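You operate a simulated robot arm through the tools that you are given. There is no shell and no other tool. Be economical: measure what you need, move in short steps, check, and stop when the job is done.

The job below is to be done with a simulated robot arm. You get a single attempt, and the scene is never put back.

Task
Put things in order on the square table top. At the end: the silver ring stands where the tree piece stood; the yellow cartridge stands on top of the black ink cartridge; the tree piece is on the pink saucer; the teal battery stands where the silver ring stood; whatever was shut is shut again. Leave all else as you found it, and nothing knocked over.

Only the result counts: the job must be done as asked and must still hold three seconds after the hand-in. Knocking over, shifting, dropping, spilling or breaking anything else fails it.

Robot
A 6-joint arm with a two-finger parallel gripper, fixed in place. Base frame: the origin is at the foot of the arm, x ahead of it, y to its left, z up; the work surface is at about z = 0. Readings come in mm, degrees, newtons and seconds.
With the tool pointing down near the work surface it reaches from about 140 to 580 mm from the base axis. Its first joint turns from -66.0 to 66.0 degrees. Payload 2.1 kg.
Tool frame: the origin (TCP) lies between the finger pads and is the grasp point; the fingertips stand 30 mm ahead of it; z points along the fingers, y is the line along which they close. Largest opening 94 mm; finger width 28, thickness 10; the body of the gripper, 50 by 96 mm, starts 55 mm behind the TCP.
Orientation is told as [roll, pitch, yaw] about the base's x, y, z axes, in that order, counted from this pose: with the fingers straight down and closing along the base's y, the tool's x points along the base's -x, its y along +y and its z along -z.

Tools
- The arm moves only by the tool step_arm. Its arguments are lists of equal length, an entry for each row: "linear": the shift along the tool's x, y, z in units of 150 mm (1.0 is 150 mm), a list of three; "rot": the turn, a rotation vector about the tool's x, y, z in units of 90 degrees (1.0 is 90 degrees), a list of three. In form: {"linear": [[dx, dy, dz], ...], "rot": [[wx, wy, wz], ...]}. A call has 1 to 20 rows; each row is the pose to reach, as a shift and turn from the pose commanded when the call began, along the tool's axes at that moment. "claw" is the closure, from 0 (fully open) to 1 (shut), set as the call begins (left out, the last holds). A call with a number of a shift or a turn outside -1 to 1 is refused whole. Rows are played at 5 a second. More than 50 mm and 8.6 degrees between two rows, or a gripper value outside its range, and nothing of the call is played. A pose out of reach is approached as far as the arm can. The call stops where the force on the tool passes 40 N (or 10 N more than at its start, if that is more) or the arm is blocked; 0.2 s more then pass. The fingers move at their own pace (about 72 mm/s each) and stop on an object; they squeeze with about 34 N. The grip force told is the motor's: it shows also when the fingers shut on nothing. Time passes only in rows, and 0.2 s behind the last, so rows that repeat a pose let the fingers close. The reply holds the time, the measured pose of the TCP, the force on the tool along the base axes, the opening and the grip force, in the units named above and with some noise, with the torque about the TCP (base axes, N m) and any sound that the robot's microphone picked up.
- Cameras (640 x 400 px; columns grow to the right, rows downward): "scene" is fixed at [59.7, -384, 474.9]; the picture's right is [0.68, -0.74, 0.00], its down [-0.48, -0.45, -0.75] and it looks along [0.55, 0.51, -0.66] (base axes); focal length 214 px, centre (320, 200). "wrist" rides on the gripper at [76, 14, -102] in the tool frame; the picture's right is [-0.18, 0.98, 0.00], its down [-0.75, -0.14, -0.64] and it looks along [-0.63, -0.12, 0.77] (tool axes); focal length 243 px, centre (320, 200). There is no depth. A picture from a camera that has moved, and an enlarged one, comes with that camera's place and axes in the base frame and with its lens.
- camera(camera): a new picture of that camera. The clock stands still meanwhile.
- inspect(camera, box): a new picture of the part [left, top, right, bottom] of that camera's present view, enlarged. The clock stands still meanwhile.
- finish_job(): hands the job in; it is judged then, once.

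Work in short steps. Places have to be worked out from the pictures, the camera data and where the tool is seen: move nearer, look again, correct. Check each grasp and each placing, and mend what went wrong. You have 120 turns and 64 pictures in all, those below and enlarged ones among them. Open the gripper and draw the arm clear of the work before you hand the job in, unless the task says otherwise; then end with one line.

The tools are called after ">>>" as a command line: name --argument value ..., lists and objects as JSON in quotes. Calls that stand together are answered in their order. step_arm: Moves the arm, as the interface text tells. Its arguments: {"type":"object","properties":{"linear":{"type":"array"},"rot":{"type":"array"},"claw":{"type":"number"}},"required":["linear","rot"]} The other tools are called the same way: camera (camera) takes a picture; inspect (camera, box) takes an enlarged picture of a part of a camera's view; finish_job () hands the job in.

At the start:

```text
time_s: 0.0
position: [307.0, 18.7, 330.9]
ee_rot: [-0.2, -0.2, -0.2]
contact_force: [0.3, -0.6, 0.0]
torque: [-0.01, -0.04, -0.01]
width: 93.9
grasp_force: 0.0
```

scene: 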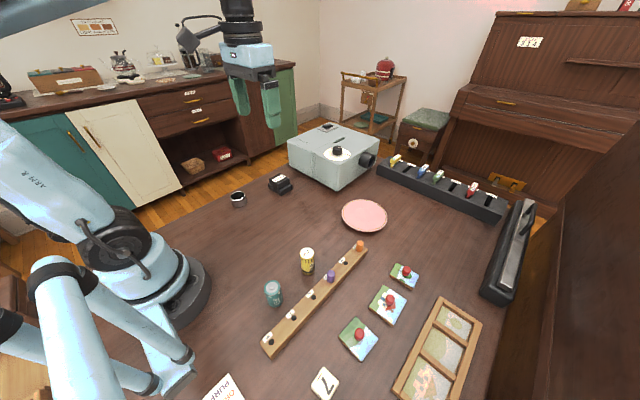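
wrist: 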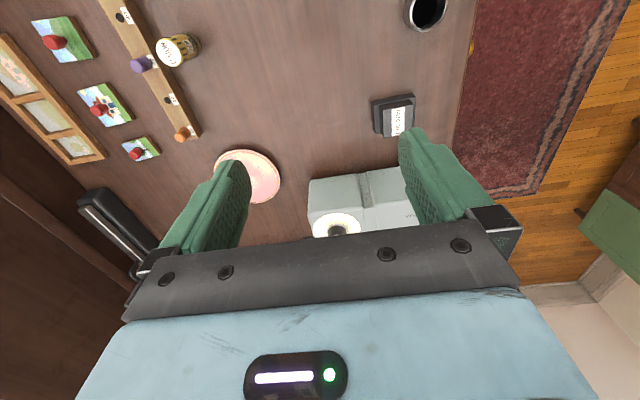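

I'll look closely at the table items first.

>>> inspect --camera "scene" --box '[220, 110, 400, 222]'

>>> inspect --camera "scene" --box '[240, 220, 420, 332]'

>>> inspect --camera "scene" --box '[300, 250, 540, 400]'

>>> inspect --camera "scene" --box '[370, 140, 550, 252]'

```text
3.56 times, centred on (310, 166) of scene
camera zoom: at [59.7, -384.0, 474.9], right [0.68, -0.74, 0.0], down [-0.48, -0.45, -0.75], along [0.55, 0.51, -0.66], focal length 763 px, centre (356, 321)
```

zoom: 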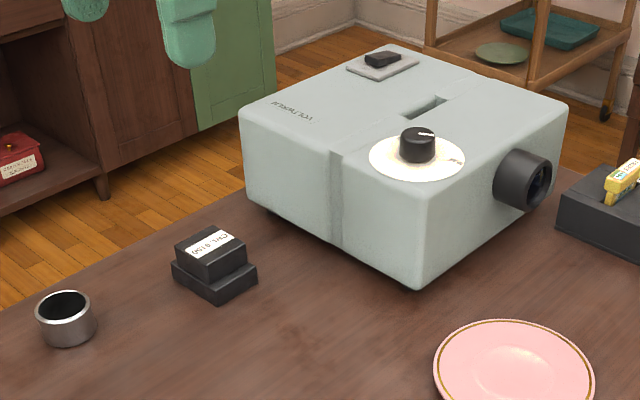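

```text
3.56 times, centred on (330, 276) of scene
camera zoom: at [59.7, -384.0, 474.9], right [0.68, -0.74, 0.0], down [-0.48, -0.45, -0.75], along [0.55, 0.51, -0.66], focal length 763 px, centre (284, -70)
```

zoom: 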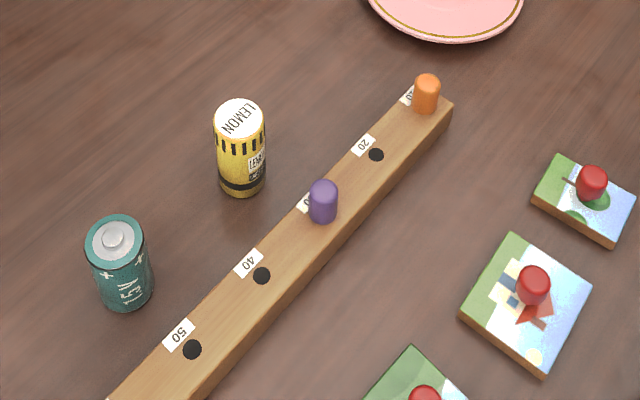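

```text
2.67 times, centred on (420, 325) of scene
camera zoom: at [59.7, -384.0, 474.9], right [0.68, -0.74, 0.0], down [-0.48, -0.45, -0.75], along [0.55, 0.51, -0.66], focal length 572 px, centre (53, -133)
```

zoom: 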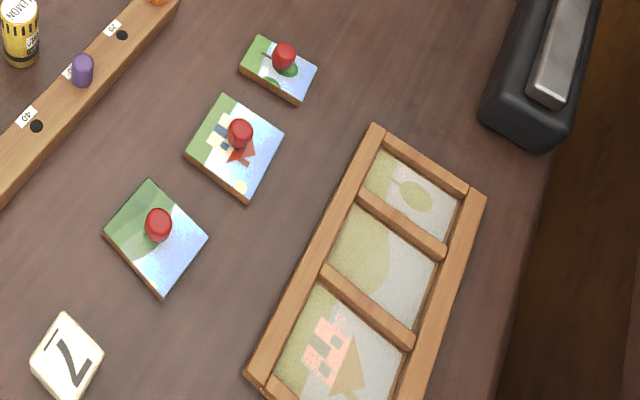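

```text
3.56 times, centred on (460, 196) of scene
camera zoom: at [59.7, -384.0, 474.9], right [0.68, -0.74, 0.0], down [-0.48, -0.45, -0.75], along [0.55, 0.51, -0.66], focal length 763 px, centre (-178, 214)
```

zoom: 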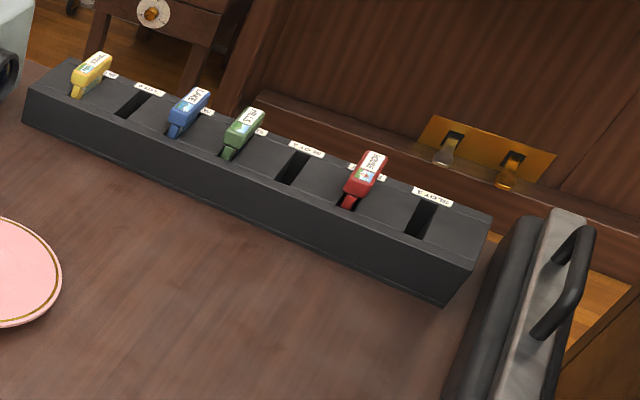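

Several names are ambiguous (yellow cartridge, tree piece), so I'll zoom in further from both cameras.

>>> inspect --camera "wrist" --box '[350, 80, 430, 150]'

>>> inspect --camera "wrist" --box '[0, 0, 210, 170]'

>>> inspect --camera "scene" --box '[370, 145, 450, 195]'

>>> inspect --camera "scene" --box '[260, 170, 305, 200]'

```text
5.71 times, centred on (390, 115) of wrist
camera zoom: at [229.7, 33.2, 431.8], right [0.19, 0.98, 0.0], down [0.75, -0.14, 0.64], along [0.63, -0.12, -0.77], focal length 1386 px, centre (-80, 686)
```

zoom: 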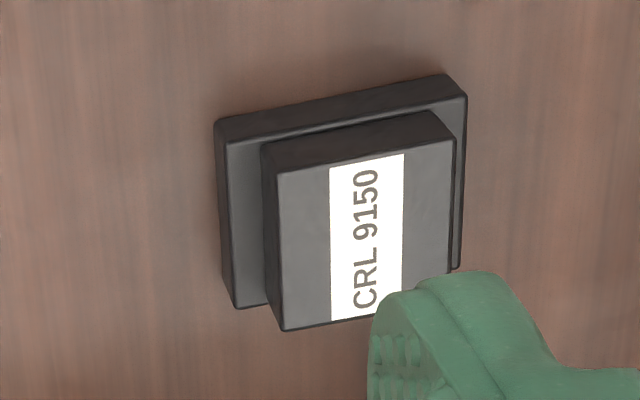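

```text
2.35 times, centred on (105, 85) of wrist
camera zoom: at [229.7, 33.2, 431.8], right [0.19, 0.98, 0.0], down [0.75, -0.14, 0.64], along [0.63, -0.12, -0.77], focal length 571 px, centre (826, 471)
```

zoom: 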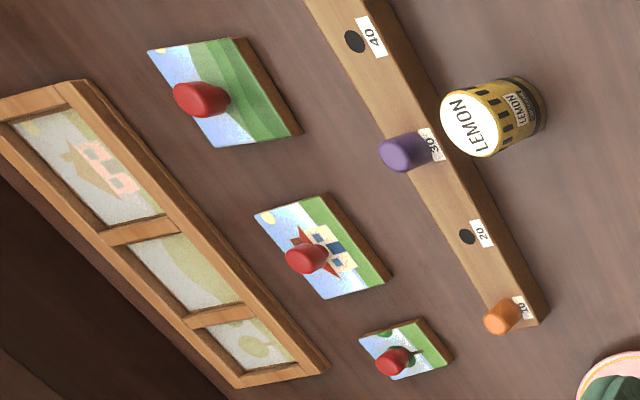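

```text
8.00 times, centred on (410, 170) of scene
camera zoom: at [59.7, -384.0, 474.9], right [0.68, -0.74, 0.0], down [-0.48, -0.45, -0.75], along [0.55, 0.51, -0.66], focal length 1716 px, centre (-400, 440)
```

zoom: 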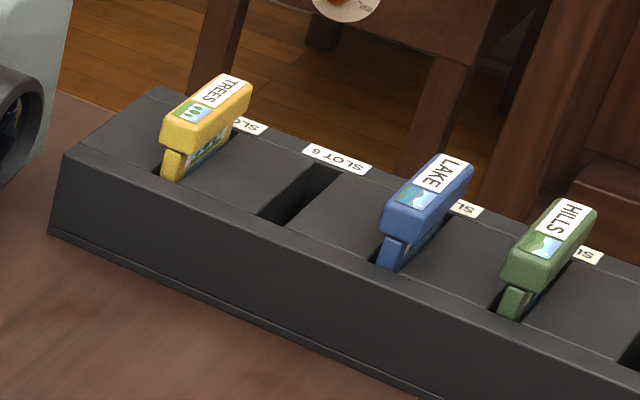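

```text
13.33 times, centred on (282, 185) of scene
camera zoom: at [59.7, -384.0, 474.9], right [0.68, -0.74, 0.0], down [-0.48, -0.45, -0.75], along [0.55, 0.51, -0.66], focal length 2860 px, centre (820, 400)
```

zoom: 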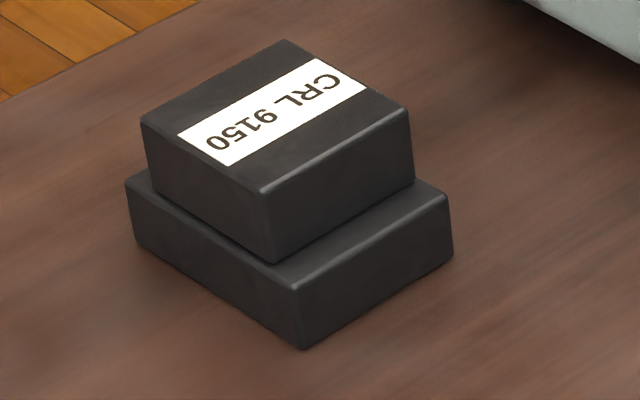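

Let me read the lemon can, card, and the black object on the right.

>>> inspect --camera "scene" --box '[290, 240, 325, 280]'

>>> inspect --camera "scene" --box '[190, 350, 350, 400]'

>>> inspect --camera "scene" --box '[470, 190, 550, 310]'

```text
10.00 times, centred on (308, 260) of scene
camera zoom: at [59.7, -384.0, 474.9], right [0.68, -0.74, 0.0], down [-0.48, -0.45, -0.75], along [0.55, 0.51, -0.66], focal length 2145 px, centre (445, -400)
```

zoom: 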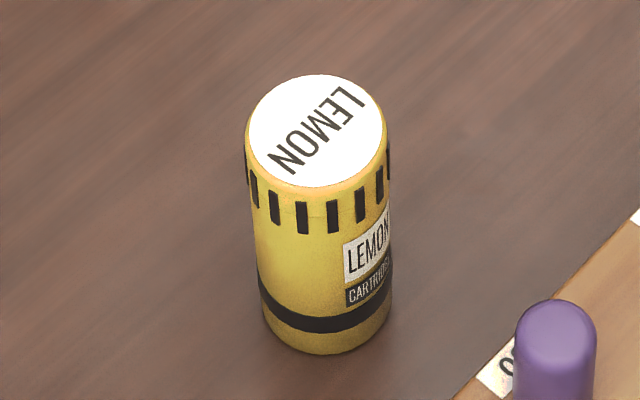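

```text
4.00 times, centred on (270, 375) of scene
camera zoom: at [59.7, -384.0, 474.9], right [0.68, -0.74, 0.0], down [-0.48, -0.45, -0.75], along [0.55, 0.51, -0.66], focal length 858 px, centre (520, -500)
```

zoom: 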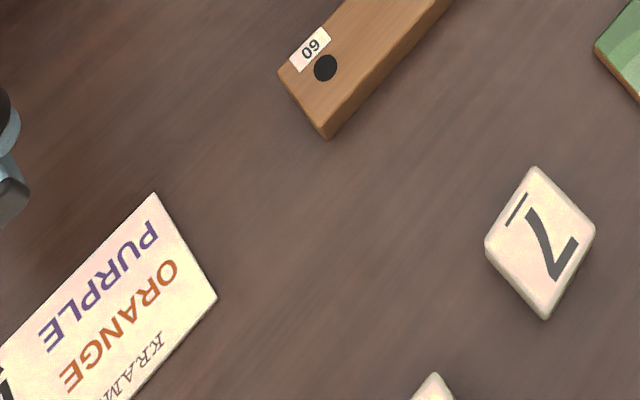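

```text
3.33 times, centred on (510, 250) of scene
camera zoom: at [59.7, -384.0, 474.9], right [0.68, -0.74, 0.0], down [-0.48, -0.45, -0.75], along [0.55, 0.51, -0.66], focal length 715 px, centre (-313, 33)
```

zoom: 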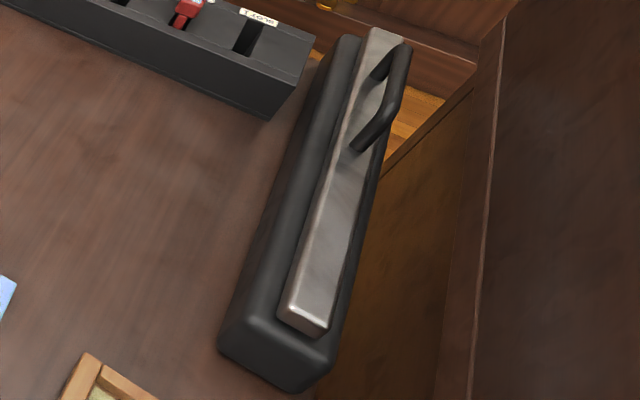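

The zoom reads "LEMON CARTRIDGE", so the yellow can at about (246,-172) is the yellow cartridge. The smallest puzzle piece, at about (386,-350), carries the tree. I'll move above the lemon and turn to close along base x, because the ruler lies on its -y side.

>>> step_arm --linear '[[0.022, -0.078, 0.04], [0.044, -0.156, 0.08], [0.066, -0.233, 0.12], [0.089, -0.311, 0.16], [0.111, -0.389, 0.2], [0.133, -0.467, 0.24], [0.156, -0.544, 0.28], [0.178, -0.622, 0.32], [0.2, -0.7, 0.36], [0.222, -0.778, 0.4], [0.244, -0.856, 0.44], [0.267, -0.933, 0.48]]' --rot '[[0, 0, 0.0833], [0, 0, 0.1667], [0, 0, 0.25], [0, 0, 0.3333], [0, 0, 0.4167], [0, 0, 0.5], [0, 0, 0.5833], [0, 0, 0.6667], [0, 0, 0.75], [0, 0, 0.8333], [0, 0, 0.9167], [0, 0, 1.0]]' --claw 0

>>> camera --camera "wrist"

```text
time_s: 2.6
position: [265.3, -121.5, 259.1]
ee_rot: [0.1, 0.0, -90.2]
contact_force: [0.2, 0.2, 0.4]
torque: [0.02, 0.02, 0.0]
width: 94.1
grasp_force: 0.1
```

```text
50 pictures are left
camera wrist: at [279.8, -45.1, 359.7], right [0.98, -0.19, 0.0], down [-0.14, -0.75, 0.64], along [-0.12, -0.63, -0.77], focal length 243 px, centre (320, 200)
```

wrist: 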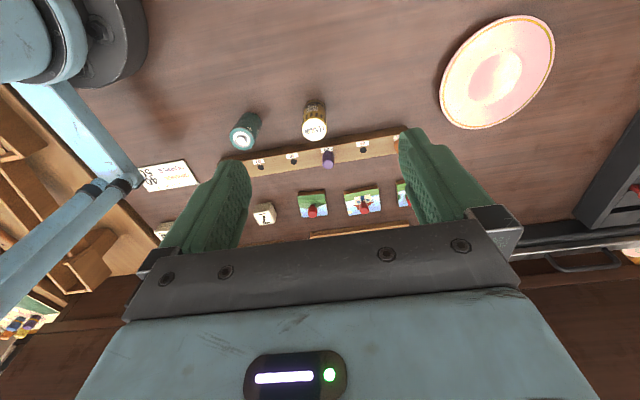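

The lemon looks to be at about (248,-169). I'll lower to z≈135 above it and re-measure.

>>> step_arm --linear '[[-0.08, -0.03, 0.2], [-0.16, -0.06, 0.4], [-0.24, -0.09, 0.6], [-0.313, -0.113, 0.82]]' --rot '[[0, 0, 0], [0, 0, 0], [0, 0, 0], [0, 0, 0]]'

>>> camera --camera "wrist"

```text
time_s: 3.6
position: [248.4, -166.6, 135.2]
ee_rot: [0.1, -0.1, -90.2]
contact_force: [0.3, -0.5, -1.4]
torque: [-0.04, 0.03, 0.02]
width: 93.9
grasp_force: 0.0
```

```text
49 pictures are left
camera wrist: at [262.8, -92.1, 236.8], right [0.98, -0.19, 0.0], down [-0.14, -0.75, 0.64], along [-0.12, -0.63, -0.77], focal length 243 px, centre (320, 200)
```

wrist: 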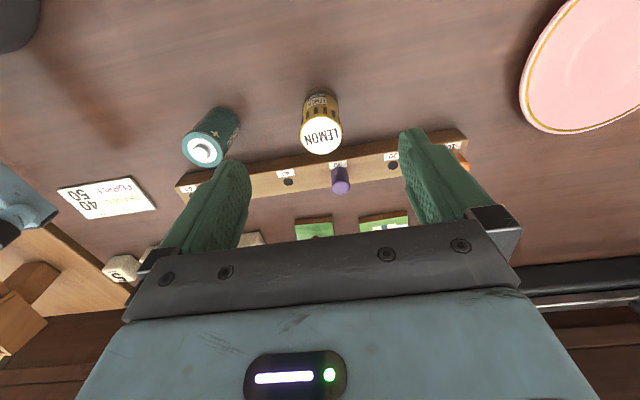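

The lemon is about 30 mm wide and 60 mm tall, at about (248,-169). I'll descend to z=40 with the fingers straddling it.

>>> step_arm --linear '[[-0.016, 0, 0.2], [-0.016, 0, 0.4], [-0.016, 0, 0.55], [-0.016, 0, 0.633]]' --rot '[[0, 0, 0], [0, 0, 0], [0, 0, 0], [0, 0, 0]]'

>>> camera --camera "wrist"

>>> inspect --camera "scene" --box '[240, 200, 380, 300]'

```text
time_s: 4.6
position: [249.4, -170.5, 40.2]
ee_rot: [0.1, 0.0, -90.1]
contact_force: [-0.4, -0.3, 0.1]
torque: [0.0, -0.02, -0.01]
width: 93.8
grasp_force: 0.2
```

```text
48 pictures are left
camera wrist: at [263.2, -94.6, 140.8], right [0.98, -0.19, 0.0], down [-0.14, -0.75, 0.64], along [-0.12, -0.63, -0.77], focal length 243 px, centre (320, 200)
```

wrist: 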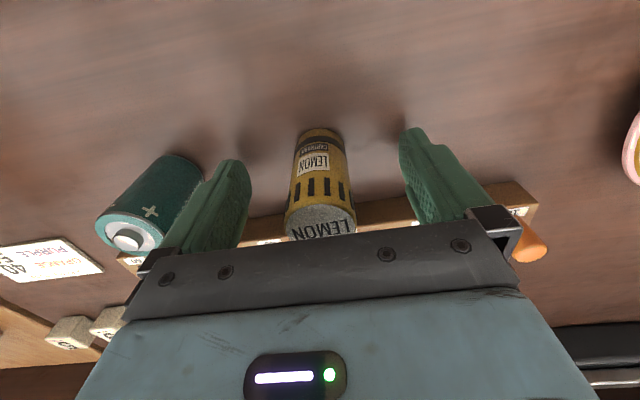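

```text
4.00 times, centred on (310, 250) of scene
camera zoom: at [59.7, -384.0, 474.9], right [0.68, -0.74, 0.0], down [-0.48, -0.45, -0.75], along [0.55, 0.51, -0.66], focal length 858 px, centre (360, 0)
```

zoom: 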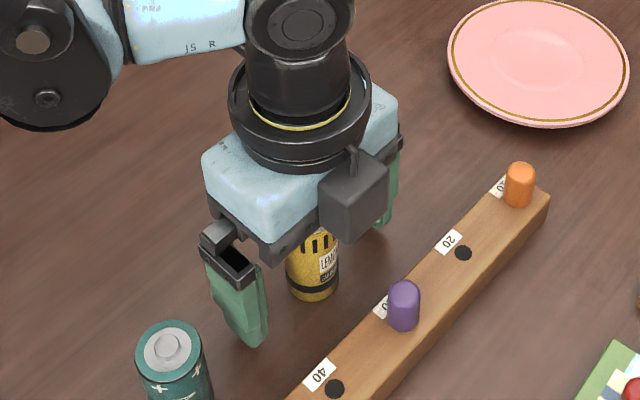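

The can is centred at about y=-170 between the fingers, so I'll close on it.

>>> step_arm --linear '[[0, 0, 0], [0, 0, 0], [0, 0, 0], [0, 0, 0], [0, 0, 0]]' --rot '[[0, 0, 0], [0, 0, 0], [0, 0, 0], [0, 0, 0], [0, 0, 0]]' --claw 1

```text
time_s: 5.8
position: [249.1, -170.2, 40.5]
ee_rot: [0.2, -0.1, -90.2]
contact_force: [0.0, 0.3, -0.5]
torque: [-0.02, 0.03, -0.02]
width: 31.0
grasp_force: 34.6
```

It's gripped at 31 mm. I'll lift straight up 120 mm and then look.

>>> step_arm --linear '[[0, 0, -0.1], [0, 0, -0.3], [0, 0, -0.55], [0, 0, -0.8]]' --rot '[[0, 0, 0], [0, 0, 0], [0, 0, 0], [0, 0, 0]]'

>>> step_arm --linear '[[0.083, 0.04, 0], [0.167, 0.08, 0], [0.25, 0.12, 0], [0.333, 0.16, 0], [0.417, 0.2, 0], [0.5, 0.25, 0], [0.583, 0.3, 0], [0.667, 0.35, 0], [0.75, 0.4, 0], [0.833, 0.45, 0], [0.917, 0.5, 0], [1.0, 0.55, 0]]' --rot '[[0, 0, -0.0833], [0, 0, -0.1667], [0, 0, -0.25], [0, 0, -0.3333], [0, 0, -0.4167], [0, 0, -0.5], [0, 0, -0.5833], [0, 0, -0.6667], [0, 0, -0.75], [0, 0, -0.8333], [0, 0, -0.9167], [0, 0, -1.0]]'

>>> camera --camera "wrist"

```text
time_s: 6.8
position: [250.1, -171.6, 161.1]
ee_rot: [0.0, -0.1, -90.1]
contact_force: [0.6, 0.2, -0.6]
torque: [0.01, -0.01, -0.02]
width: 31.0
grasp_force: 34.1
```

```text
time_s: 9.4
position: [332.5, -20.8, 160.8]
ee_rot: [-0.2, -0.1, -0.1]
contact_force: [-0.1, -0.3, -0.4]
torque: [0.01, 0.01, -0.02]
width: 0.0
grasp_force: 33.3
```

```text
46 pictures are left
camera wrist: at [255.3, -6.4, 261.5], right [0.18, 0.98, 0.0], down [0.75, -0.14, 0.64], along [0.63, -0.12, -0.77], focal length 243 px, centre (320, 200)
```

wrist: 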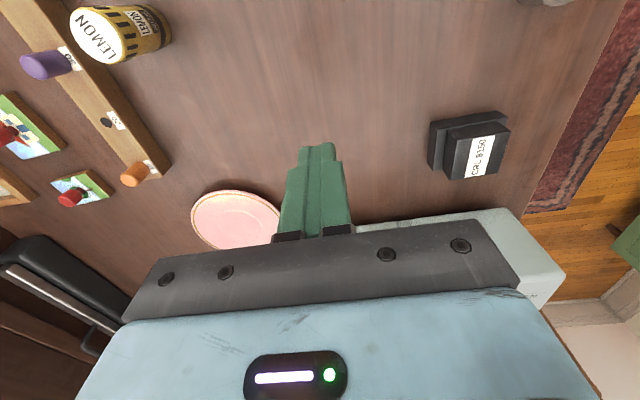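

The gripper is shut on nothing and the lemon seems to be standing back near its old place. I'll check the scene.

>>> camera --camera "scene"

>>> inspect --camera "scene" --box '[240, 220, 420, 332]'

```text
45 pictures are left
```

scene: 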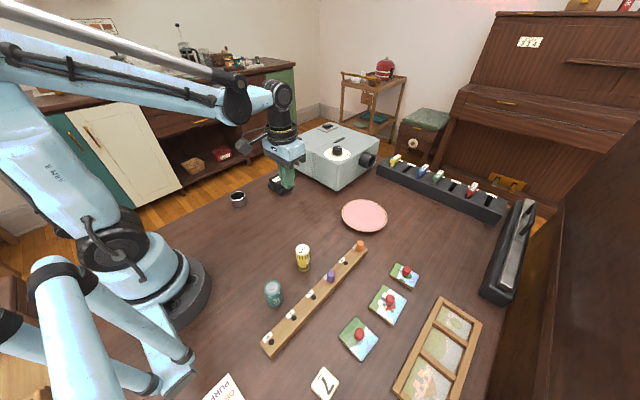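

```text
3.56 times, centred on (330, 276) of scene
camera zoom: at [59.7, -384.0, 474.9], right [0.68, -0.74, 0.0], down [-0.48, -0.45, -0.75], along [0.55, 0.51, -0.66], focal length 763 px, centre (284, -70)
```

zoom: 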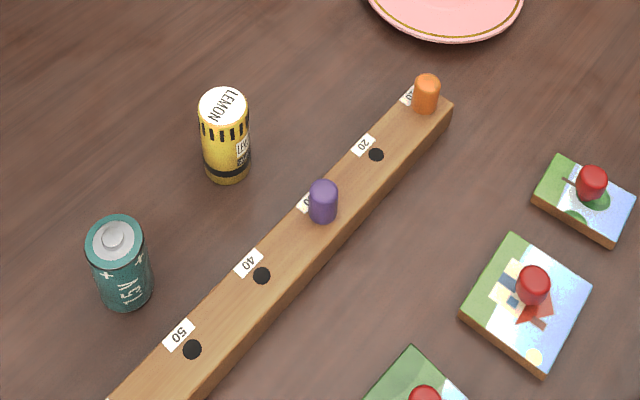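

The lemon stands upright at about (250,-155), so it slipped out early in the transit. I'll go back, regrip, and check for slip over a very small lift.

>>> step_arm --linear '[[0.046, -0.075, 0.0], [0.092, -0.149, 0.0], [0.1375, -0.224, 0.0], [0.183, -0.298, 0.0], [0.229, -0.373, 0.0], [0.275, -0.4475, 0.0], [0.321, -0.522, 0.0], [0.367, -0.597, 0.0], [0.4125, -0.671, 0.0], [0.458, -0.746, 0.0], [0.504, -0.82, 0.0], [0.55, -0.895, 0.0], [0.55, -0.895, 0.2]]' --rot '[[0, 0, 0.0833], [0, 0, 0.1667], [0, 0, 0.25], [0, 0, 0.3333], [0, 0, 0.4167], [0, 0, 0.5], [0, 0, 0.5833], [0, 0, 0.6667], [0, 0, 0.75], [0, 0, 0.8333], [0, 0, 0.9167], [0, 0, 1.0], [0, 0, 1.0]]' --claw 0

>>> camera --camera "wrist"

```text
time_s: 12.2
position: [249.5, -155.9, 130.2]
ee_rot: [0.1, -0.1, -90.1]
contact_force: [-0.5, -0.5, -0.2]
torque: [0.01, -0.01, 0.0]
width: 94.1
grasp_force: 0.1
```

```text
43 pictures are left
camera wrist: at [263.4, -78.6, 231.7], right [0.98, -0.19, 0.0], down [-0.14, -0.75, 0.64], along [-0.12, -0.63, -0.77], focal length 243 px, centre (320, 200)
```

wrist: 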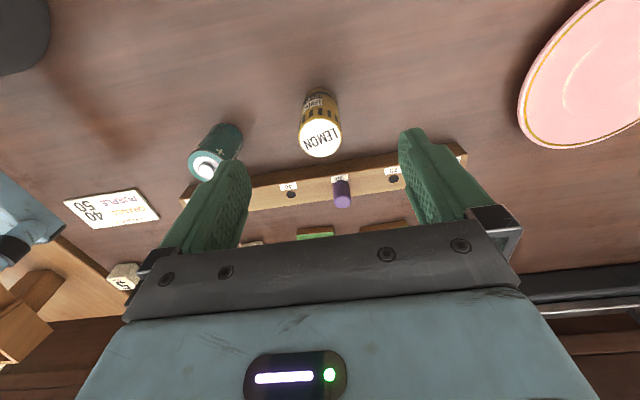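

The can is at about (249.5,-157). I'll descend to z=36 and grip.

>>> step_arm --linear '[[-0.005, 0, 0.2], [-0.01, 0, 0.4], [-0.01, 0, 0.55], [-0.01, 0, 0.628]]' --rot '[[0, 0, 0], [0, 0, 0], [0, 0, 0], [0, 0, 0]]'

>>> step_arm --linear '[[0, 0, 0], [0, 0, 0], [0, 0, 0], [0, 0, 0], [0, 0, 0], [0, 0, 0]]' --rot '[[0, 0, 0], [0, 0, 0], [0, 0, 0], [0, 0, 0], [0, 0, 0], [0, 0, 0]]' --claw 1

>>> camera --camera "wrist"

>>> step_arm --linear '[[0, 0, -0.05], [0, 0, -0.1], [0, 0, -0.15], [0, 0, -0.15], [0, 0, -0.15]]' --rot '[[0, 0, 0], [0, 0, 0], [0, 0, 0], [0, 0, 0], [0, 0, 0]]'

>>> camera --camera "wrist"

```text
time_s: 13.2
position: [250.5, -157.2, 36.1]
ee_rot: [0.0, -0.1, -90.1]
contact_force: [-0.1, 0.3, 0.5]
torque: [0.0, 0.0, -0.03]
width: 94.1
grasp_force: 0.1
```

```text
time_s: 14.6
position: [250.0, -157.2, 35.8]
ee_rot: [0.0, -0.1, -90.1]
contact_force: [-0.1, -0.2, -0.5]
torque: [0.0, 0.02, 0.02]
width: 30.9
grasp_force: 33.6
```

```text
42 pictures are left
camera wrist: at [263.4, -80.8, 137.4], right [0.98, -0.19, 0.0], down [-0.14, -0.75, 0.64], along [-0.12, -0.63, -0.77], focal length 243 px, centre (320, 200)
```

wrist: 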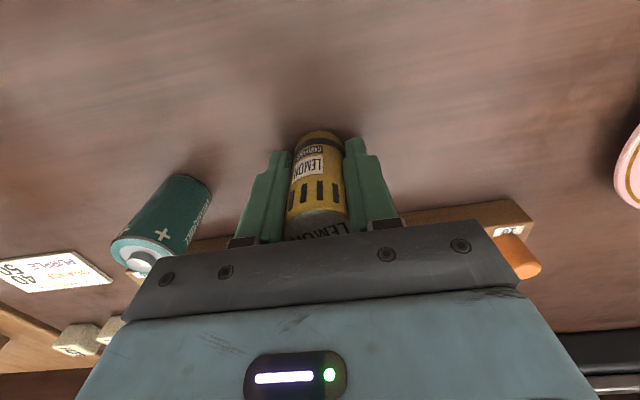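

```text
time_s: 15.8
position: [249.2, -157.0, 59.0]
ee_rot: [0.1, -0.1, -90.1]
contact_force: [0.1, -0.3, -1.0]
torque: [0.04, 0.06, 0.0]
width: 31.0
grasp_force: 34.0
```

```text
41 pictures are left
camera wrist: at [263.4, -80.6, 160.1], right [0.98, -0.19, 0.0], down [-0.14, -0.75, 0.64], along [-0.12, -0.63, -0.77], focal length 243 px, centre (320, 200)
```

wrist: 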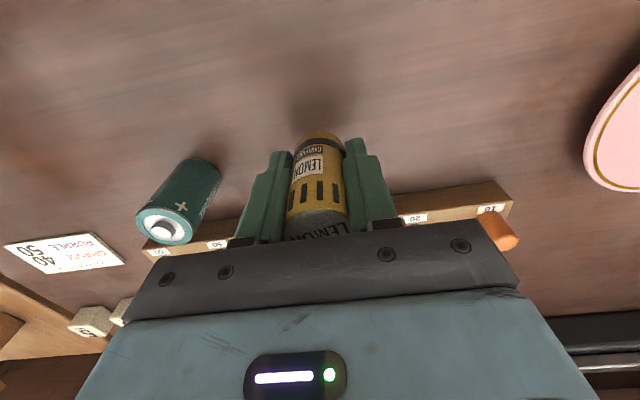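

There's no slip on the small lift, so the earlier drop came during the moving turn. I'll stay low, move more slowly, and check often.

>>> step_arm --linear '[[0.04, 0.02, -0.1], [0.1, 0.05, -0.1], [0.16, 0.08, -0.1], [0.22, 0.11, -0.1], [0.28, 0.14, -0.1], [0.34, 0.17, -0.1]]' --rot '[[0, 0, -0.05], [0, 0, -0.1], [0, 0, -0.15], [0, 0, -0.2], [0, 0, -0.25], [0, 0, -0.3]]'

>>> camera --camera "wrist"

```text
time_s: 17.2
position: [276.3, -107.2, 73.4]
ee_rot: [0.1, -0.1, -63.0]
contact_force: [0.6, -0.6, -0.6]
torque: [-0.05, 0.02, 0.02]
width: 30.9
grasp_force: 34.6
```

```text
40 pictures are left
camera wrist: at [252.7, -31.6, 175.2], right [0.96, 0.28, 0.0], down [0.22, -0.73, 0.64], along [0.18, -0.62, -0.77], focal length 243 px, centre (320, 200)
```

wrist: 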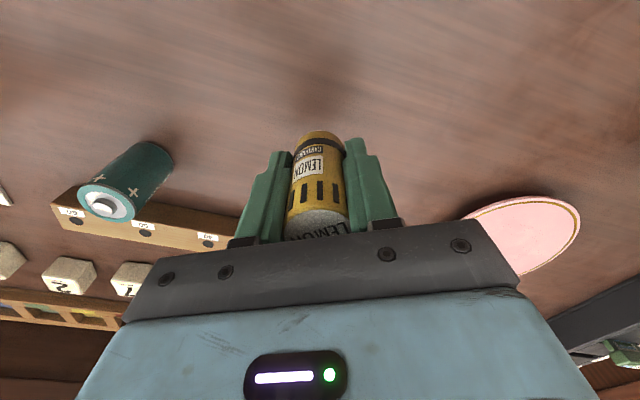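

Holding well. I'll continue toward (360,20) while turning to yaw 0.

>>> step_arm --linear '[[0.042, 0.074, 0], [0.083, 0.147, 0], [0.125, 0.221, 0], [0.167, 0.294, 0], [0.208, 0.368, 0], [0.25, 0.4415, 0], [0.292, 0.515, 0], [0.333, 0.589, 0], [0.375, 0.662, 0], [0.417, 0.736, 0], [0.458, 0.809, 0], [0.5, 0.883, 0]]' --rot '[[0, 0, -0.058], [0, 0, -0.117], [0, 0, -0.175], [0, 0, -0.233], [0, 0, -0.292], [0, 0, -0.35], [0, 0, -0.408], [0, 0, -0.467], [0, 0, -0.525], [0, 0, -0.583], [0, 0, -0.642], [0, 0, -0.7]]'

>>> camera --camera "wrist"

```text
time_s: 19.8
position: [358.0, 22.2, 74.3]
ee_rot: [-0.1, -0.1, 0.0]
contact_force: [-0.4, 0.8, -0.1]
torque: [-0.02, -0.01, 0.02]
width: 30.8
grasp_force: 34.5
```

```text
39 pictures are left
camera wrist: at [282.4, 35.6, 175.1], right [0.18, 0.98, 0.0], down [0.75, -0.14, 0.64], along [0.63, -0.12, -0.77], focal length 243 px, centre (320, 200)
```

wrist: 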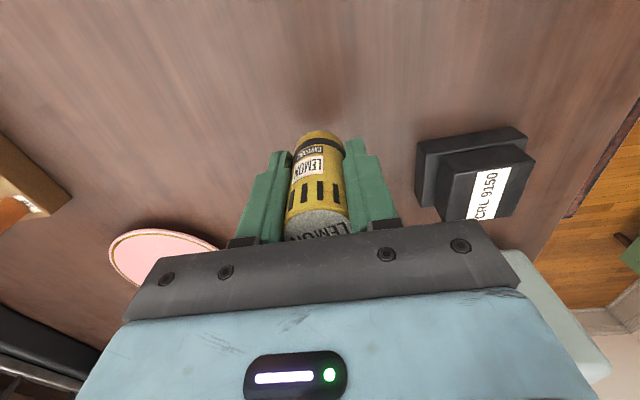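

I'll zoom in on the ink cartridge for a precise triangulation.

>>> inspect --camera "wrist" --box '[400, 110, 550, 230]'

```text
3.33 times, centred on (475, 170) of wrist
camera zoom: at [282.4, 35.6, 175.1], right [0.18, 0.98, 0.0], down [0.75, -0.14, 0.64], along [0.63, -0.12, -0.77], focal length 809 px, centre (-197, 300)
```

zoom: 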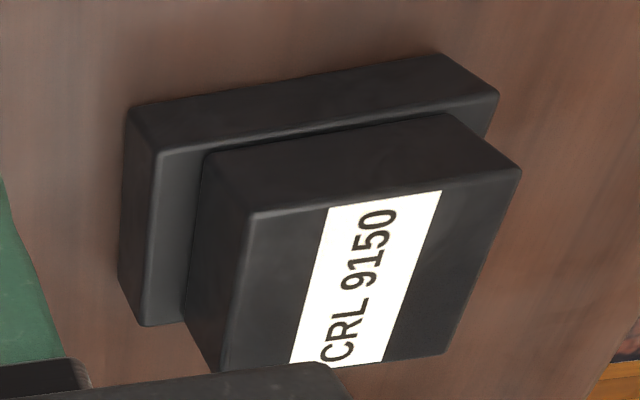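

The ink cartridge's top is a 49 mm square centred at about (410,130), top z≈40. I'll raise to about 106 and move above it.

>>> step_arm --linear '[[0, 0, -0.07], [0, 0, -0.14], [0, 0, -0.21], [-0.043, 0.09, -0.21], [-0.087, 0.18, -0.21], [-0.13, 0.27, -0.21], [-0.173, 0.36, -0.21], [-0.217, 0.45, -0.21], [-0.26, 0.54, -0.21], [-0.303, 0.63, -0.21], [-0.347, 0.719, -0.21]]' --rot '[[0, 0, 0], [0, 0, 0], [0, 0, 0], [0, 0, 0], [0, 0, 0], [0, 0, 0], [0, 0, 0], [0, 0, 0], [0, 0, 0], [0, 0, 0], [0, 0, 0]]'

>>> camera --camera "wrist"

>>> inspect --camera "scene" --box '[230, 110, 350, 210]'

```text
time_s: 22.2
position: [410.7, 130.6, 104.9]
ee_rot: [-0.1, 0.0, -0.1]
contact_force: [-0.2, 0.3, -1.0]
torque: [-0.02, -0.01, -0.01]
width: 31.3
grasp_force: 34.0
```

```text
37 pictures are left
camera wrist: at [334.7, 143.5, 206.5], right [0.19, 0.98, 0.0], down [0.75, -0.14, 0.64], along [0.63, -0.12, -0.77], focal length 243 px, centre (320, 200)
```

wrist: 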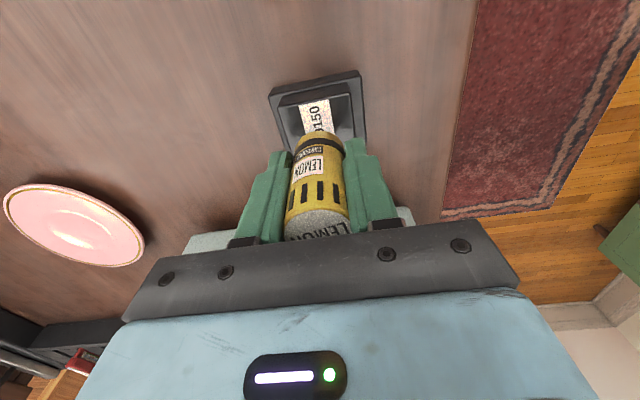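

```text
4.00 times, centred on (290, 160) of scene
camera zoom: at [59.7, -384.0, 474.9], right [0.68, -0.74, 0.0], down [-0.48, -0.45, -0.75], along [0.55, 0.51, -0.66], focal length 858 px, centre (440, 360)
```

zoom: 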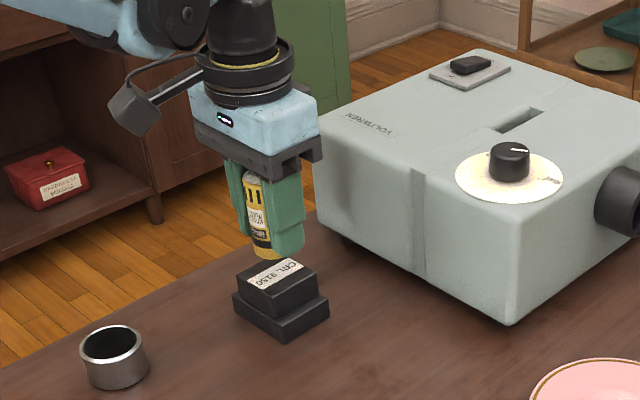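

It's well aligned. I'll lower it gently.

>>> step_arm --linear '[[0, 0, 0.05], [0, 0, 0.1], [0, 0, 0.14], [0, 0, 0.16]]' --rot '[[0, 0, 0], [0, 0, 0], [0, 0, 0], [0, 0, 0]]'

>>> inspect --camera "scene" --box '[260, 150, 310, 200]'

```text
time_s: 23.2
position: [411.9, 129.9, 81.1]
ee_rot: [-0.1, 0.0, -0.1]
contact_force: [1.3, 0.2, 4.3]
torque: [0.04, 0.03, -0.01]
width: 31.0
grasp_force: 33.9
```

```text
8.00 times, centred on (285, 175) of scene
camera zoom: at [59.7, -384.0, 474.9], right [0.68, -0.74, 0.0], down [-0.48, -0.45, -0.75], along [0.55, 0.51, -0.66], focal length 1716 px, centre (600, 400)
```

zoom: 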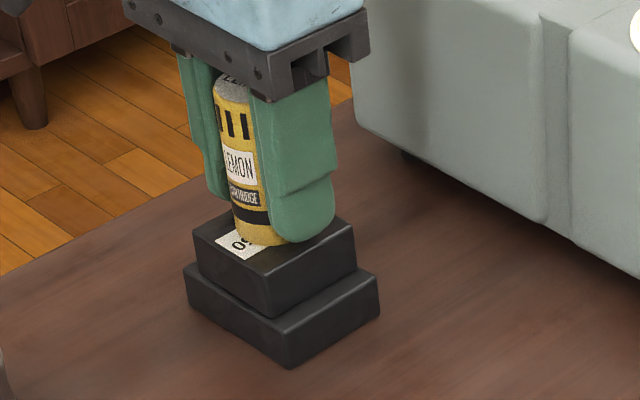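

Contact shows 4.3 N upward, so the can rests on the ink cartridge. I'll open, then rise.

>>> step_arm --linear '[[0, 0, 0], [0, 0, 0], [0, 0, 0], [0, 0, 0]]' --rot '[[0, 0, 0], [0, 0, 0], [0, 0, 0], [0, 0, 0]]' --claw 0

>>> step_arm --linear '[[0, 0, -0.2], [0, 0, -0.45], [0, 0, -0.7], [0, 0, -0.85]]' --rot '[[0, 0, 0], [0, 0, 0], [0, 0, 0], [0, 0, 0]]'

>>> inspect --camera "scene" --box '[220, 140, 320, 220]'

>>> camera --camera "wrist"

```text
time_s: 24.2
position: [411.8, 129.8, 81.1]
ee_rot: [-0.1, -0.1, -0.1]
contact_force: [-0.6, 0.7, -0.1]
torque: [0.0, 0.0, 0.0]
width: 94.0
grasp_force: 0.1
```

```text
time_s: 25.2
position: [411.4, 128.8, 209.6]
ee_rot: [-0.1, -0.1, -0.1]
contact_force: [-0.3, 0.5, 0.4]
torque: [-0.04, -0.02, -0.02]
width: 94.2
grasp_force: 0.2
```

```text
5.00 times, centred on (270, 180) of scene
camera zoom: at [59.7, -384.0, 474.9], right [0.68, -0.74, 0.0], down [-0.48, -0.45, -0.75], along [0.55, 0.51, -0.66], focal length 1072 px, centre (570, 300)
```

zoom: 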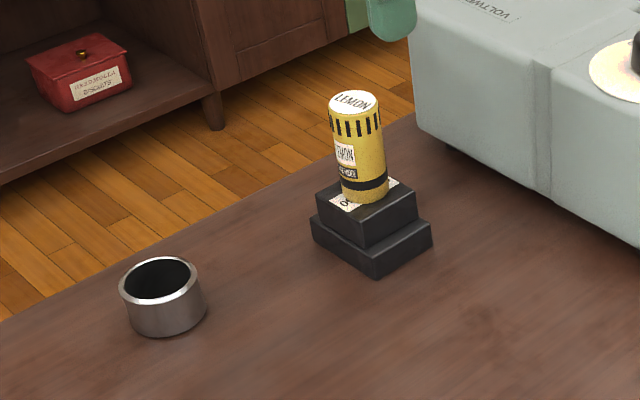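

```text
33 pictures are left
camera wrist: at [333.9, 143.5, 310.9], right [0.19, 0.98, 0.0], down [0.75, -0.14, 0.64], along [0.63, -0.12, -0.77], focal length 243 px, centre (320, 200)
```

wrist: 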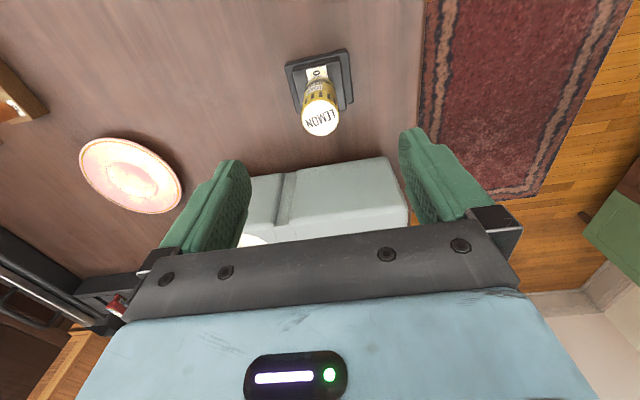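

The lemon stands on the ink cartridge. Next is the tree piece: I'll travel high toward (386,-350), yawing 45°.

>>> step_arm --linear '[[0, -0.1, 0], [0, -0.2, 0], [0, -0.3, 0], [0, -0.4, 0], [0, -0.5, 0], [0, -0.6, 0], [0, -0.7, 0], [0, -0.8, 0], [0, -0.9, 0], [0, -1, 0]]' --rot '[[0, 0, 0.05], [0, 0, 0.1], [0, 0, 0.15], [0, 0, 0.2], [0, 0, 0.25], [0, 0, 0.3], [0, 0, 0.35], [0, 0, 0.4], [0, 0, 0.45], [0, 0, 0.5]]'

>>> step_arm --linear '[[-0.2, -0.2, 0], [-0.4, -0.4, 0], [-0.6, -0.6, 0], [-0.8, -0.8, 0], [-0.95, -0.95, 0]]' --rot '[[0, 0, 0], [0, 0, 0], [0, 0, 0], [0, 0, 0], [0, 0, 0]]'

>>> camera --camera "wrist"

```text
time_s: 27.4
position: [411.6, -20.2, 208.1]
ee_rot: [0.0, 0.0, -45.1]
contact_force: [0.3, 0.1, -0.3]
torque: [-0.02, -0.02, 0.01]
width: 94.0
grasp_force: 0.0
```

```text
time_s: 28.6
position: [410.9, -222.4, 210.1]
ee_rot: [0.0, -0.1, -45.2]
contact_force: [0.2, -0.1, -0.4]
torque: [-0.02, 0.02, 0.0]
width: 93.8
grasp_force: 0.1
```

```text
32 pictures are left
camera wrist: at [366.3, -159.0, 311.3], right [0.83, 0.56, 0.0], down [0.43, -0.63, 0.64], along [0.36, -0.53, -0.77], focal length 243 px, centre (320, 200)
```

wrist: 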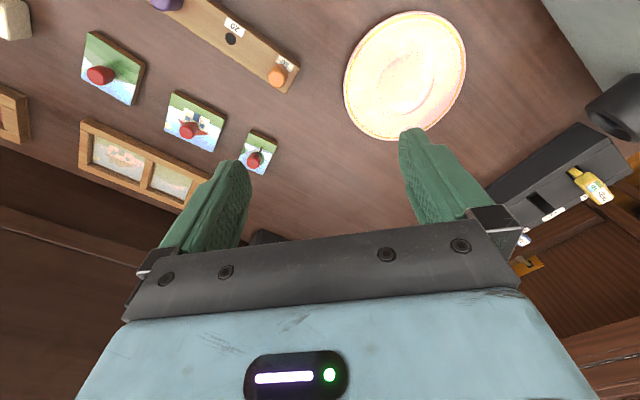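

The tree knob is at about (387,-348) and the saucer centre at about (487,-163). I'll move above the knob at z≈130 and partially close.

>>> step_arm --linear '[[-0.12, -0.18, 0.13], [-0.24, -0.36, 0.26], [-0.36, -0.54, 0.4], [-0.481, -0.707, 0.53]]' --rot '[[0, 0, 0], [0, 0, 0], [0, 0, 0], [0, 0, 0]]' --claw 0.5

>>> camera --camera "wrist"

```text
time_s: 29.6
position: [385.9, -347.4, 130.3]
ee_rot: [0.0, 0.0, -45.1]
contact_force: [0.4, 0.0, -0.4]
torque: [-0.01, 0.01, 0.0]
width: 47.0
grasp_force: 0.0
```

```text
31 pictures are left
camera wrist: at [342.8, -284.1, 231.0], right [0.83, 0.56, 0.0], down [0.43, -0.63, 0.64], along [0.36, -0.53, -0.77], focal length 243 px, centre (320, 200)
```

wrist: 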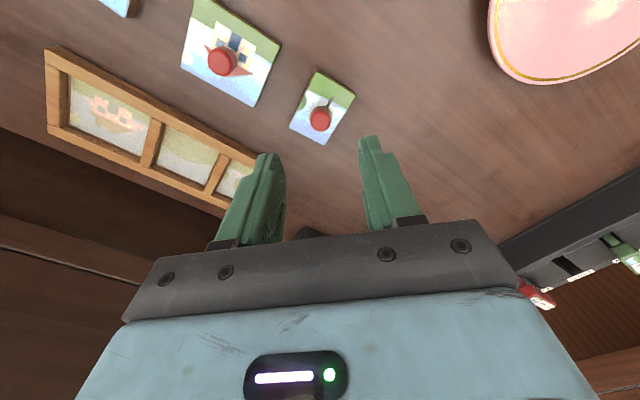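

The knob is almost centred at about (387,-348.5). I'll lower to z=50 and look.

>>> step_arm --linear '[[-0.01, 0, 0.2], [-0.01, 0, 0.4], [-0.01, 0, 0.533]]' --rot '[[0, 0, 0], [0, 0, 0], [0, 0, 0]]'

>>> inspect --camera "wrist" --box '[220, 100, 420, 225]'

>>> inspect --camera "scene" --box '[370, 240, 440, 290]'

```text
time_s: 30.4
position: [389.6, -348.9, 48.9]
ee_rot: [-0.1, 0.0, -45.1]
contact_force: [0.2, 0.7, -0.2]
torque: [0.01, -0.02, -0.01]
width: 46.9
grasp_force: 0.0
```

```text
3.20 times, centred on (320, 162) of wrist
camera zoom: at [343.9, -285.4, 150.6], right [0.83, 0.56, 0.0], down [0.43, -0.63, 0.64], along [0.36, -0.53, -0.77], focal length 776 px, centre (320, 320)
```

zoom: 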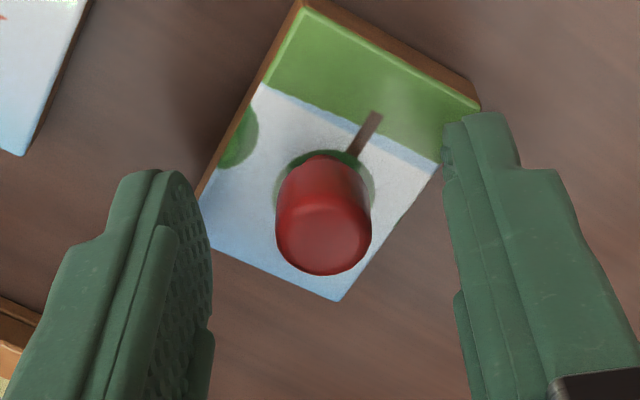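

```text
8.00 times, centred on (405, 265) of scene
camera zoom: at [59.7, -384.0, 474.9], right [0.68, -0.74, 0.0], down [-0.48, -0.45, -0.75], along [0.55, 0.51, -0.66], focal length 1716 px, centre (-360, -320)
```

zoom: 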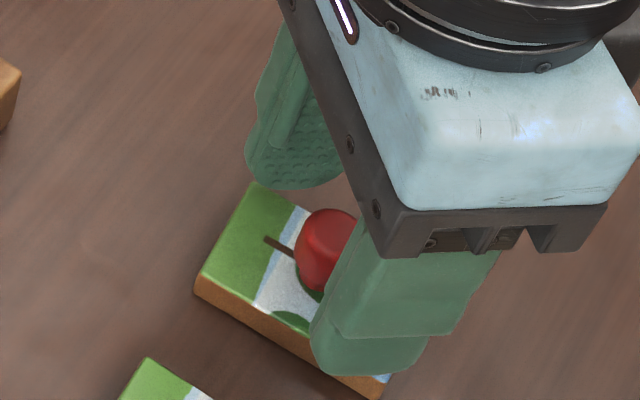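

The tree is confirmed: piece centre (388,-348), with the knob at its centre reaching up to about z=35. I'll lower 4 mm and grip the knob.

>>> step_arm --linear '[[0, 0, 0.013], [0, 0, 0.027]]' --rot '[[0, 0, 0], [0, 0, 0]]'

>>> step_arm --linear '[[0, 0, 0], [0, 0, 0], [0, 0, 0], [0, 0, 0]]' --rot '[[0, 0, 0], [0, 0, 0], [0, 0, 0], [0, 0, 0]]' --claw 1

>>> step_arm --linear '[[0, 0, -0.07], [0, 0, -0.14], [0, 0, -0.2]]' --rot '[[0, 0, 0], [0, 0, 0], [0, 0, 0]]'

>>> camera --camera "wrist"

```text
time_s: 31.0
position: [388.1, -349.3, 45.4]
ee_rot: [0.0, -0.1, -45.1]
contact_force: [-0.6, 0.5, 0.6]
torque: [0.02, 0.0, -0.05]
width: 46.7
grasp_force: 0.1
```

```text
time_s: 32.0
position: [388.4, -349.6, 45.6]
ee_rot: [0.1, -0.1, -45.0]
contact_force: [-0.1, 1.3, 0.1]
torque: [-0.01, -0.01, 0.03]
width: 16.4
grasp_force: 34.0
```

```text
time_s: 32.8
position: [388.3, -349.8, 75.9]
ee_rot: [0.0, -0.1, -45.1]
contact_force: [-0.6, 0.2, 0.1]
torque: [0.0, 0.02, 0.0]
width: 16.0
grasp_force: 33.8
```

```text
28 pictures are left
camera wrist: at [343.9, -285.2, 177.4], right [0.83, 0.56, 0.0], down [0.43, -0.63, 0.64], along [0.36, -0.53, -0.77], focal length 243 px, centre (320, 200)
```

wrist: 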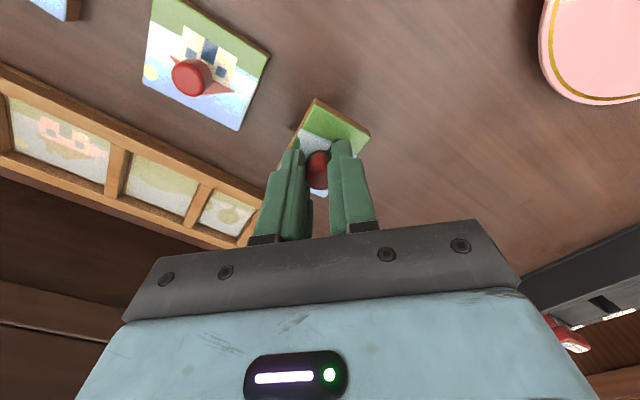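

The piece is held (16 mm grip). I'll raise to about 100 and carry it to the saucer in two hops.

>>> step_arm --linear '[[0, 0, -0.08], [0, 0, -0.16], [0.035, 0.112, -0.16], [0.069, 0.225, -0.16], [0.104, 0.337, -0.16], [0.138, 0.449, -0.16], [0.173, 0.562, -0.16], [0.2075, 0.674, -0.16]]' --rot '[[0, 0, 0], [0, 0, 0], [0, 0, 0], [0, 0, 0], [0, 0, 0], [0, 0, 0], [0, 0, 0], [0, 0, 0]]'

>>> step_arm --linear '[[0.035, 0.112, 0], [0.069, 0.225, 0], [0.104, 0.337, 0], [0.138, 0.449, 0], [0.173, 0.562, 0], [0.2075, 0.674, 0]]' --rot '[[0, 0, 0], [0, 0, 0], [0, 0, 0], [0, 0, 0], [0, 0, 0], [0, 0, 0]]'

>>> camera --camera "wrist"

>>> inspect --camera "scene" --box '[310, 150, 430, 250]'

```text
time_s: 34.6
position: [438.2, -255.0, 99.4]
ee_rot: [-0.1, -0.1, -45.1]
contact_force: [0.9, 0.0, -0.6]
torque: [-0.02, 0.0, 0.08]
width: 16.6
grasp_force: 33.7
```

```text
time_s: 36.0
position: [488.5, -162.9, 99.3]
ee_rot: [0.1, -0.2, -45.2]
contact_force: [1.5, 0.2, -0.6]
torque: [-0.02, 0.01, -0.02]
width: 16.3
grasp_force: 34.0
```

```text
27 pictures are left
camera wrist: at [443.3, -98.4, 200.9], right [0.83, 0.56, 0.0], down [0.43, -0.63, 0.64], along [0.36, -0.53, -0.77], focal length 243 px, centre (320, 200)
```

wrist: 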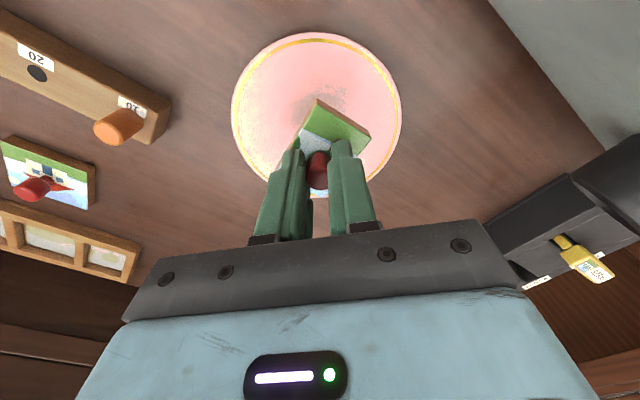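

```text
4.00 times, centred on (370, 200) of scene
camera zoom: at [59.7, -384.0, 474.9], right [0.68, -0.74, 0.0], down [-0.48, -0.45, -0.75], along [0.55, 0.51, -0.66], focal length 858 px, centre (120, 200)
```

zoom: 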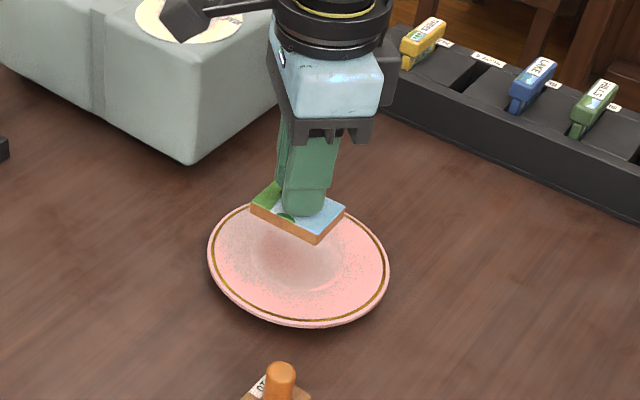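

The piece is over the saucer; I'd shift about 5 mm toward its centre (484,-162). I'll lower to z≈60.

>>> step_arm --linear '[[0.03, -0.016, 0], [0.03, -0.016, 0.09], [0.03, -0.016, 0.18], [0.03, -0.016, 0.24], [0.03, -0.016, 0.26]]' --rot '[[0, 0, 0], [0, 0, 0], [0, 0, 0], [0, 0, 0], [0, 0, 0]]'

>>> step_arm --linear '[[0, 0, 0.01], [0, 0, 0.02]]' --rot '[[0, 0, 0], [0, 0, 0]]'

>>> inspect --camera "scene" --box '[330, 180, 400, 240]'

```text
time_s: 37.2
position: [482.8, -159.7, 62.4]
ee_rot: [0.0, -0.1, -45.1]
contact_force: [-0.2, 0.1, 19.3]
torque: [-0.02, -0.02, 0.05]
width: 16.2
grasp_force: 34.8
```

```text
time_s: 37.8
position: [482.6, -160.6, 58.4]
ee_rot: [0.1, -0.2, -45.0]
contact_force: [-0.8, 2.2, 31.1]
torque: [0.02, 0.01, 0.02]
width: 16.1
grasp_force: 34.0
```

```text
6.67 times, centred on (365, 210) of scene
camera zoom: at [59.6, -384.0, 474.9], right [0.68, -0.74, 0.0], down [-0.48, -0.45, -0.75], along [0.55, 0.51, -0.66], focal length 1430 px, centre (20, 133)
```

zoom: 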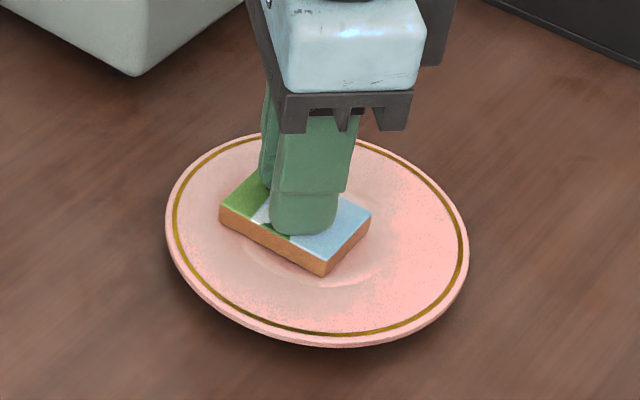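

It touched earlier than expected, and the piece sits about 10 mm off the saucer's centre. I'll lift slightly, shift, and set it down more softly.

>>> step_arm --linear '[[0, 0, -0.04], [0, 0, -0.1], [-0.033, 0, -0.1], [-0.066, 0, -0.1], [-0.066, 0, -0.1]]' --rot '[[0, 0, 0], [0, 0, 0], [0, 0, 0], [0, 0, 0], [0, 0, 0]]'

>>> inspect --camera "scene" --box '[330, 180, 400, 240]'

>>> camera --camera "wrist"

```text
time_s: 39.0
position: [490.4, -168.4, 71.7]
ee_rot: [0.0, -0.1, -45.1]
contact_force: [0.9, 0.2, -0.2]
torque: [0.0, 0.0, -0.03]
width: 16.0
grasp_force: 34.3
```

```text
6.67 times, centred on (365, 210) of scene
camera zoom: at [59.7, -384.0, 474.9], right [0.68, -0.74, 0.0], down [-0.48, -0.45, -0.75], along [0.55, 0.51, -0.66], focal length 1430 px, centre (20, 133)
```

zoom: 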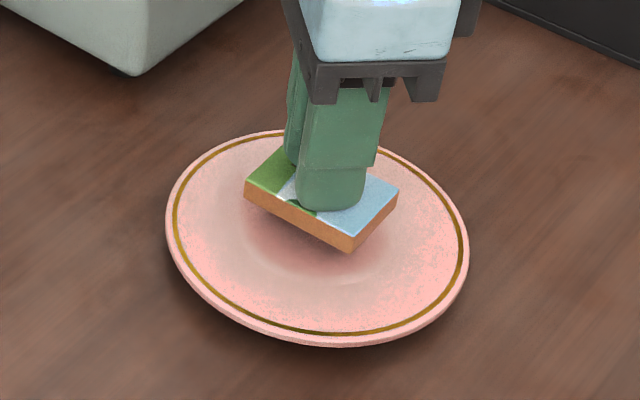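

```text
23 pictures are left
camera wrist: at [444.8, -104.1, 174.0], right [0.83, 0.56, 0.0], down [0.43, -0.63, 0.64], along [0.36, -0.53, -0.77], focal length 243 px, centre (320, 200)
```

wrist: 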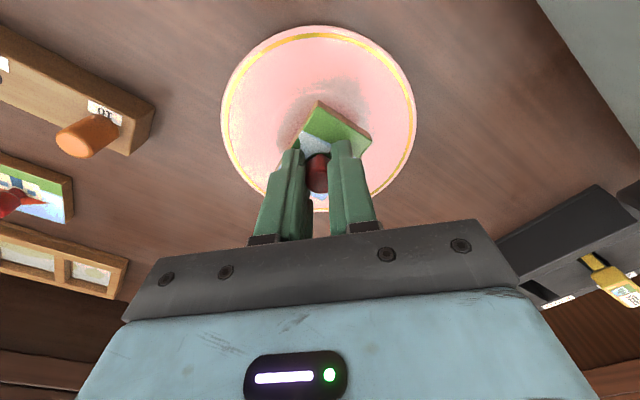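

It's now centred over the saucer. I'll lower gradually.

>>> step_arm --linear '[[0, 0, 0.02], [0, 0, 0.04], [0, 0, 0.05]]' --rot '[[0, 0, 0], [0, 0, 0], [0, 0, 0]]'

>>> step_arm --linear '[[0, 0, 0.01], [0, 0, 0.02]]' --rot '[[0, 0, 0], [0, 0, 0]]'

```text
time_s: 39.8
position: [490.3, -166.5, 65.0]
ee_rot: [-0.1, -0.2, -45.2]
contact_force: [0.2, 0.6, -0.1]
torque: [-0.01, -0.01, 0.0]
width: 16.1
grasp_force: 34.0
```

```text
time_s: 40.4
position: [489.5, -168.0, 62.9]
ee_rot: [0.0, -0.1, -45.2]
contact_force: [-0.3, 0.6, -1.3]
torque: [0.04, 0.01, -0.02]
width: 16.1
grasp_force: 33.7
```

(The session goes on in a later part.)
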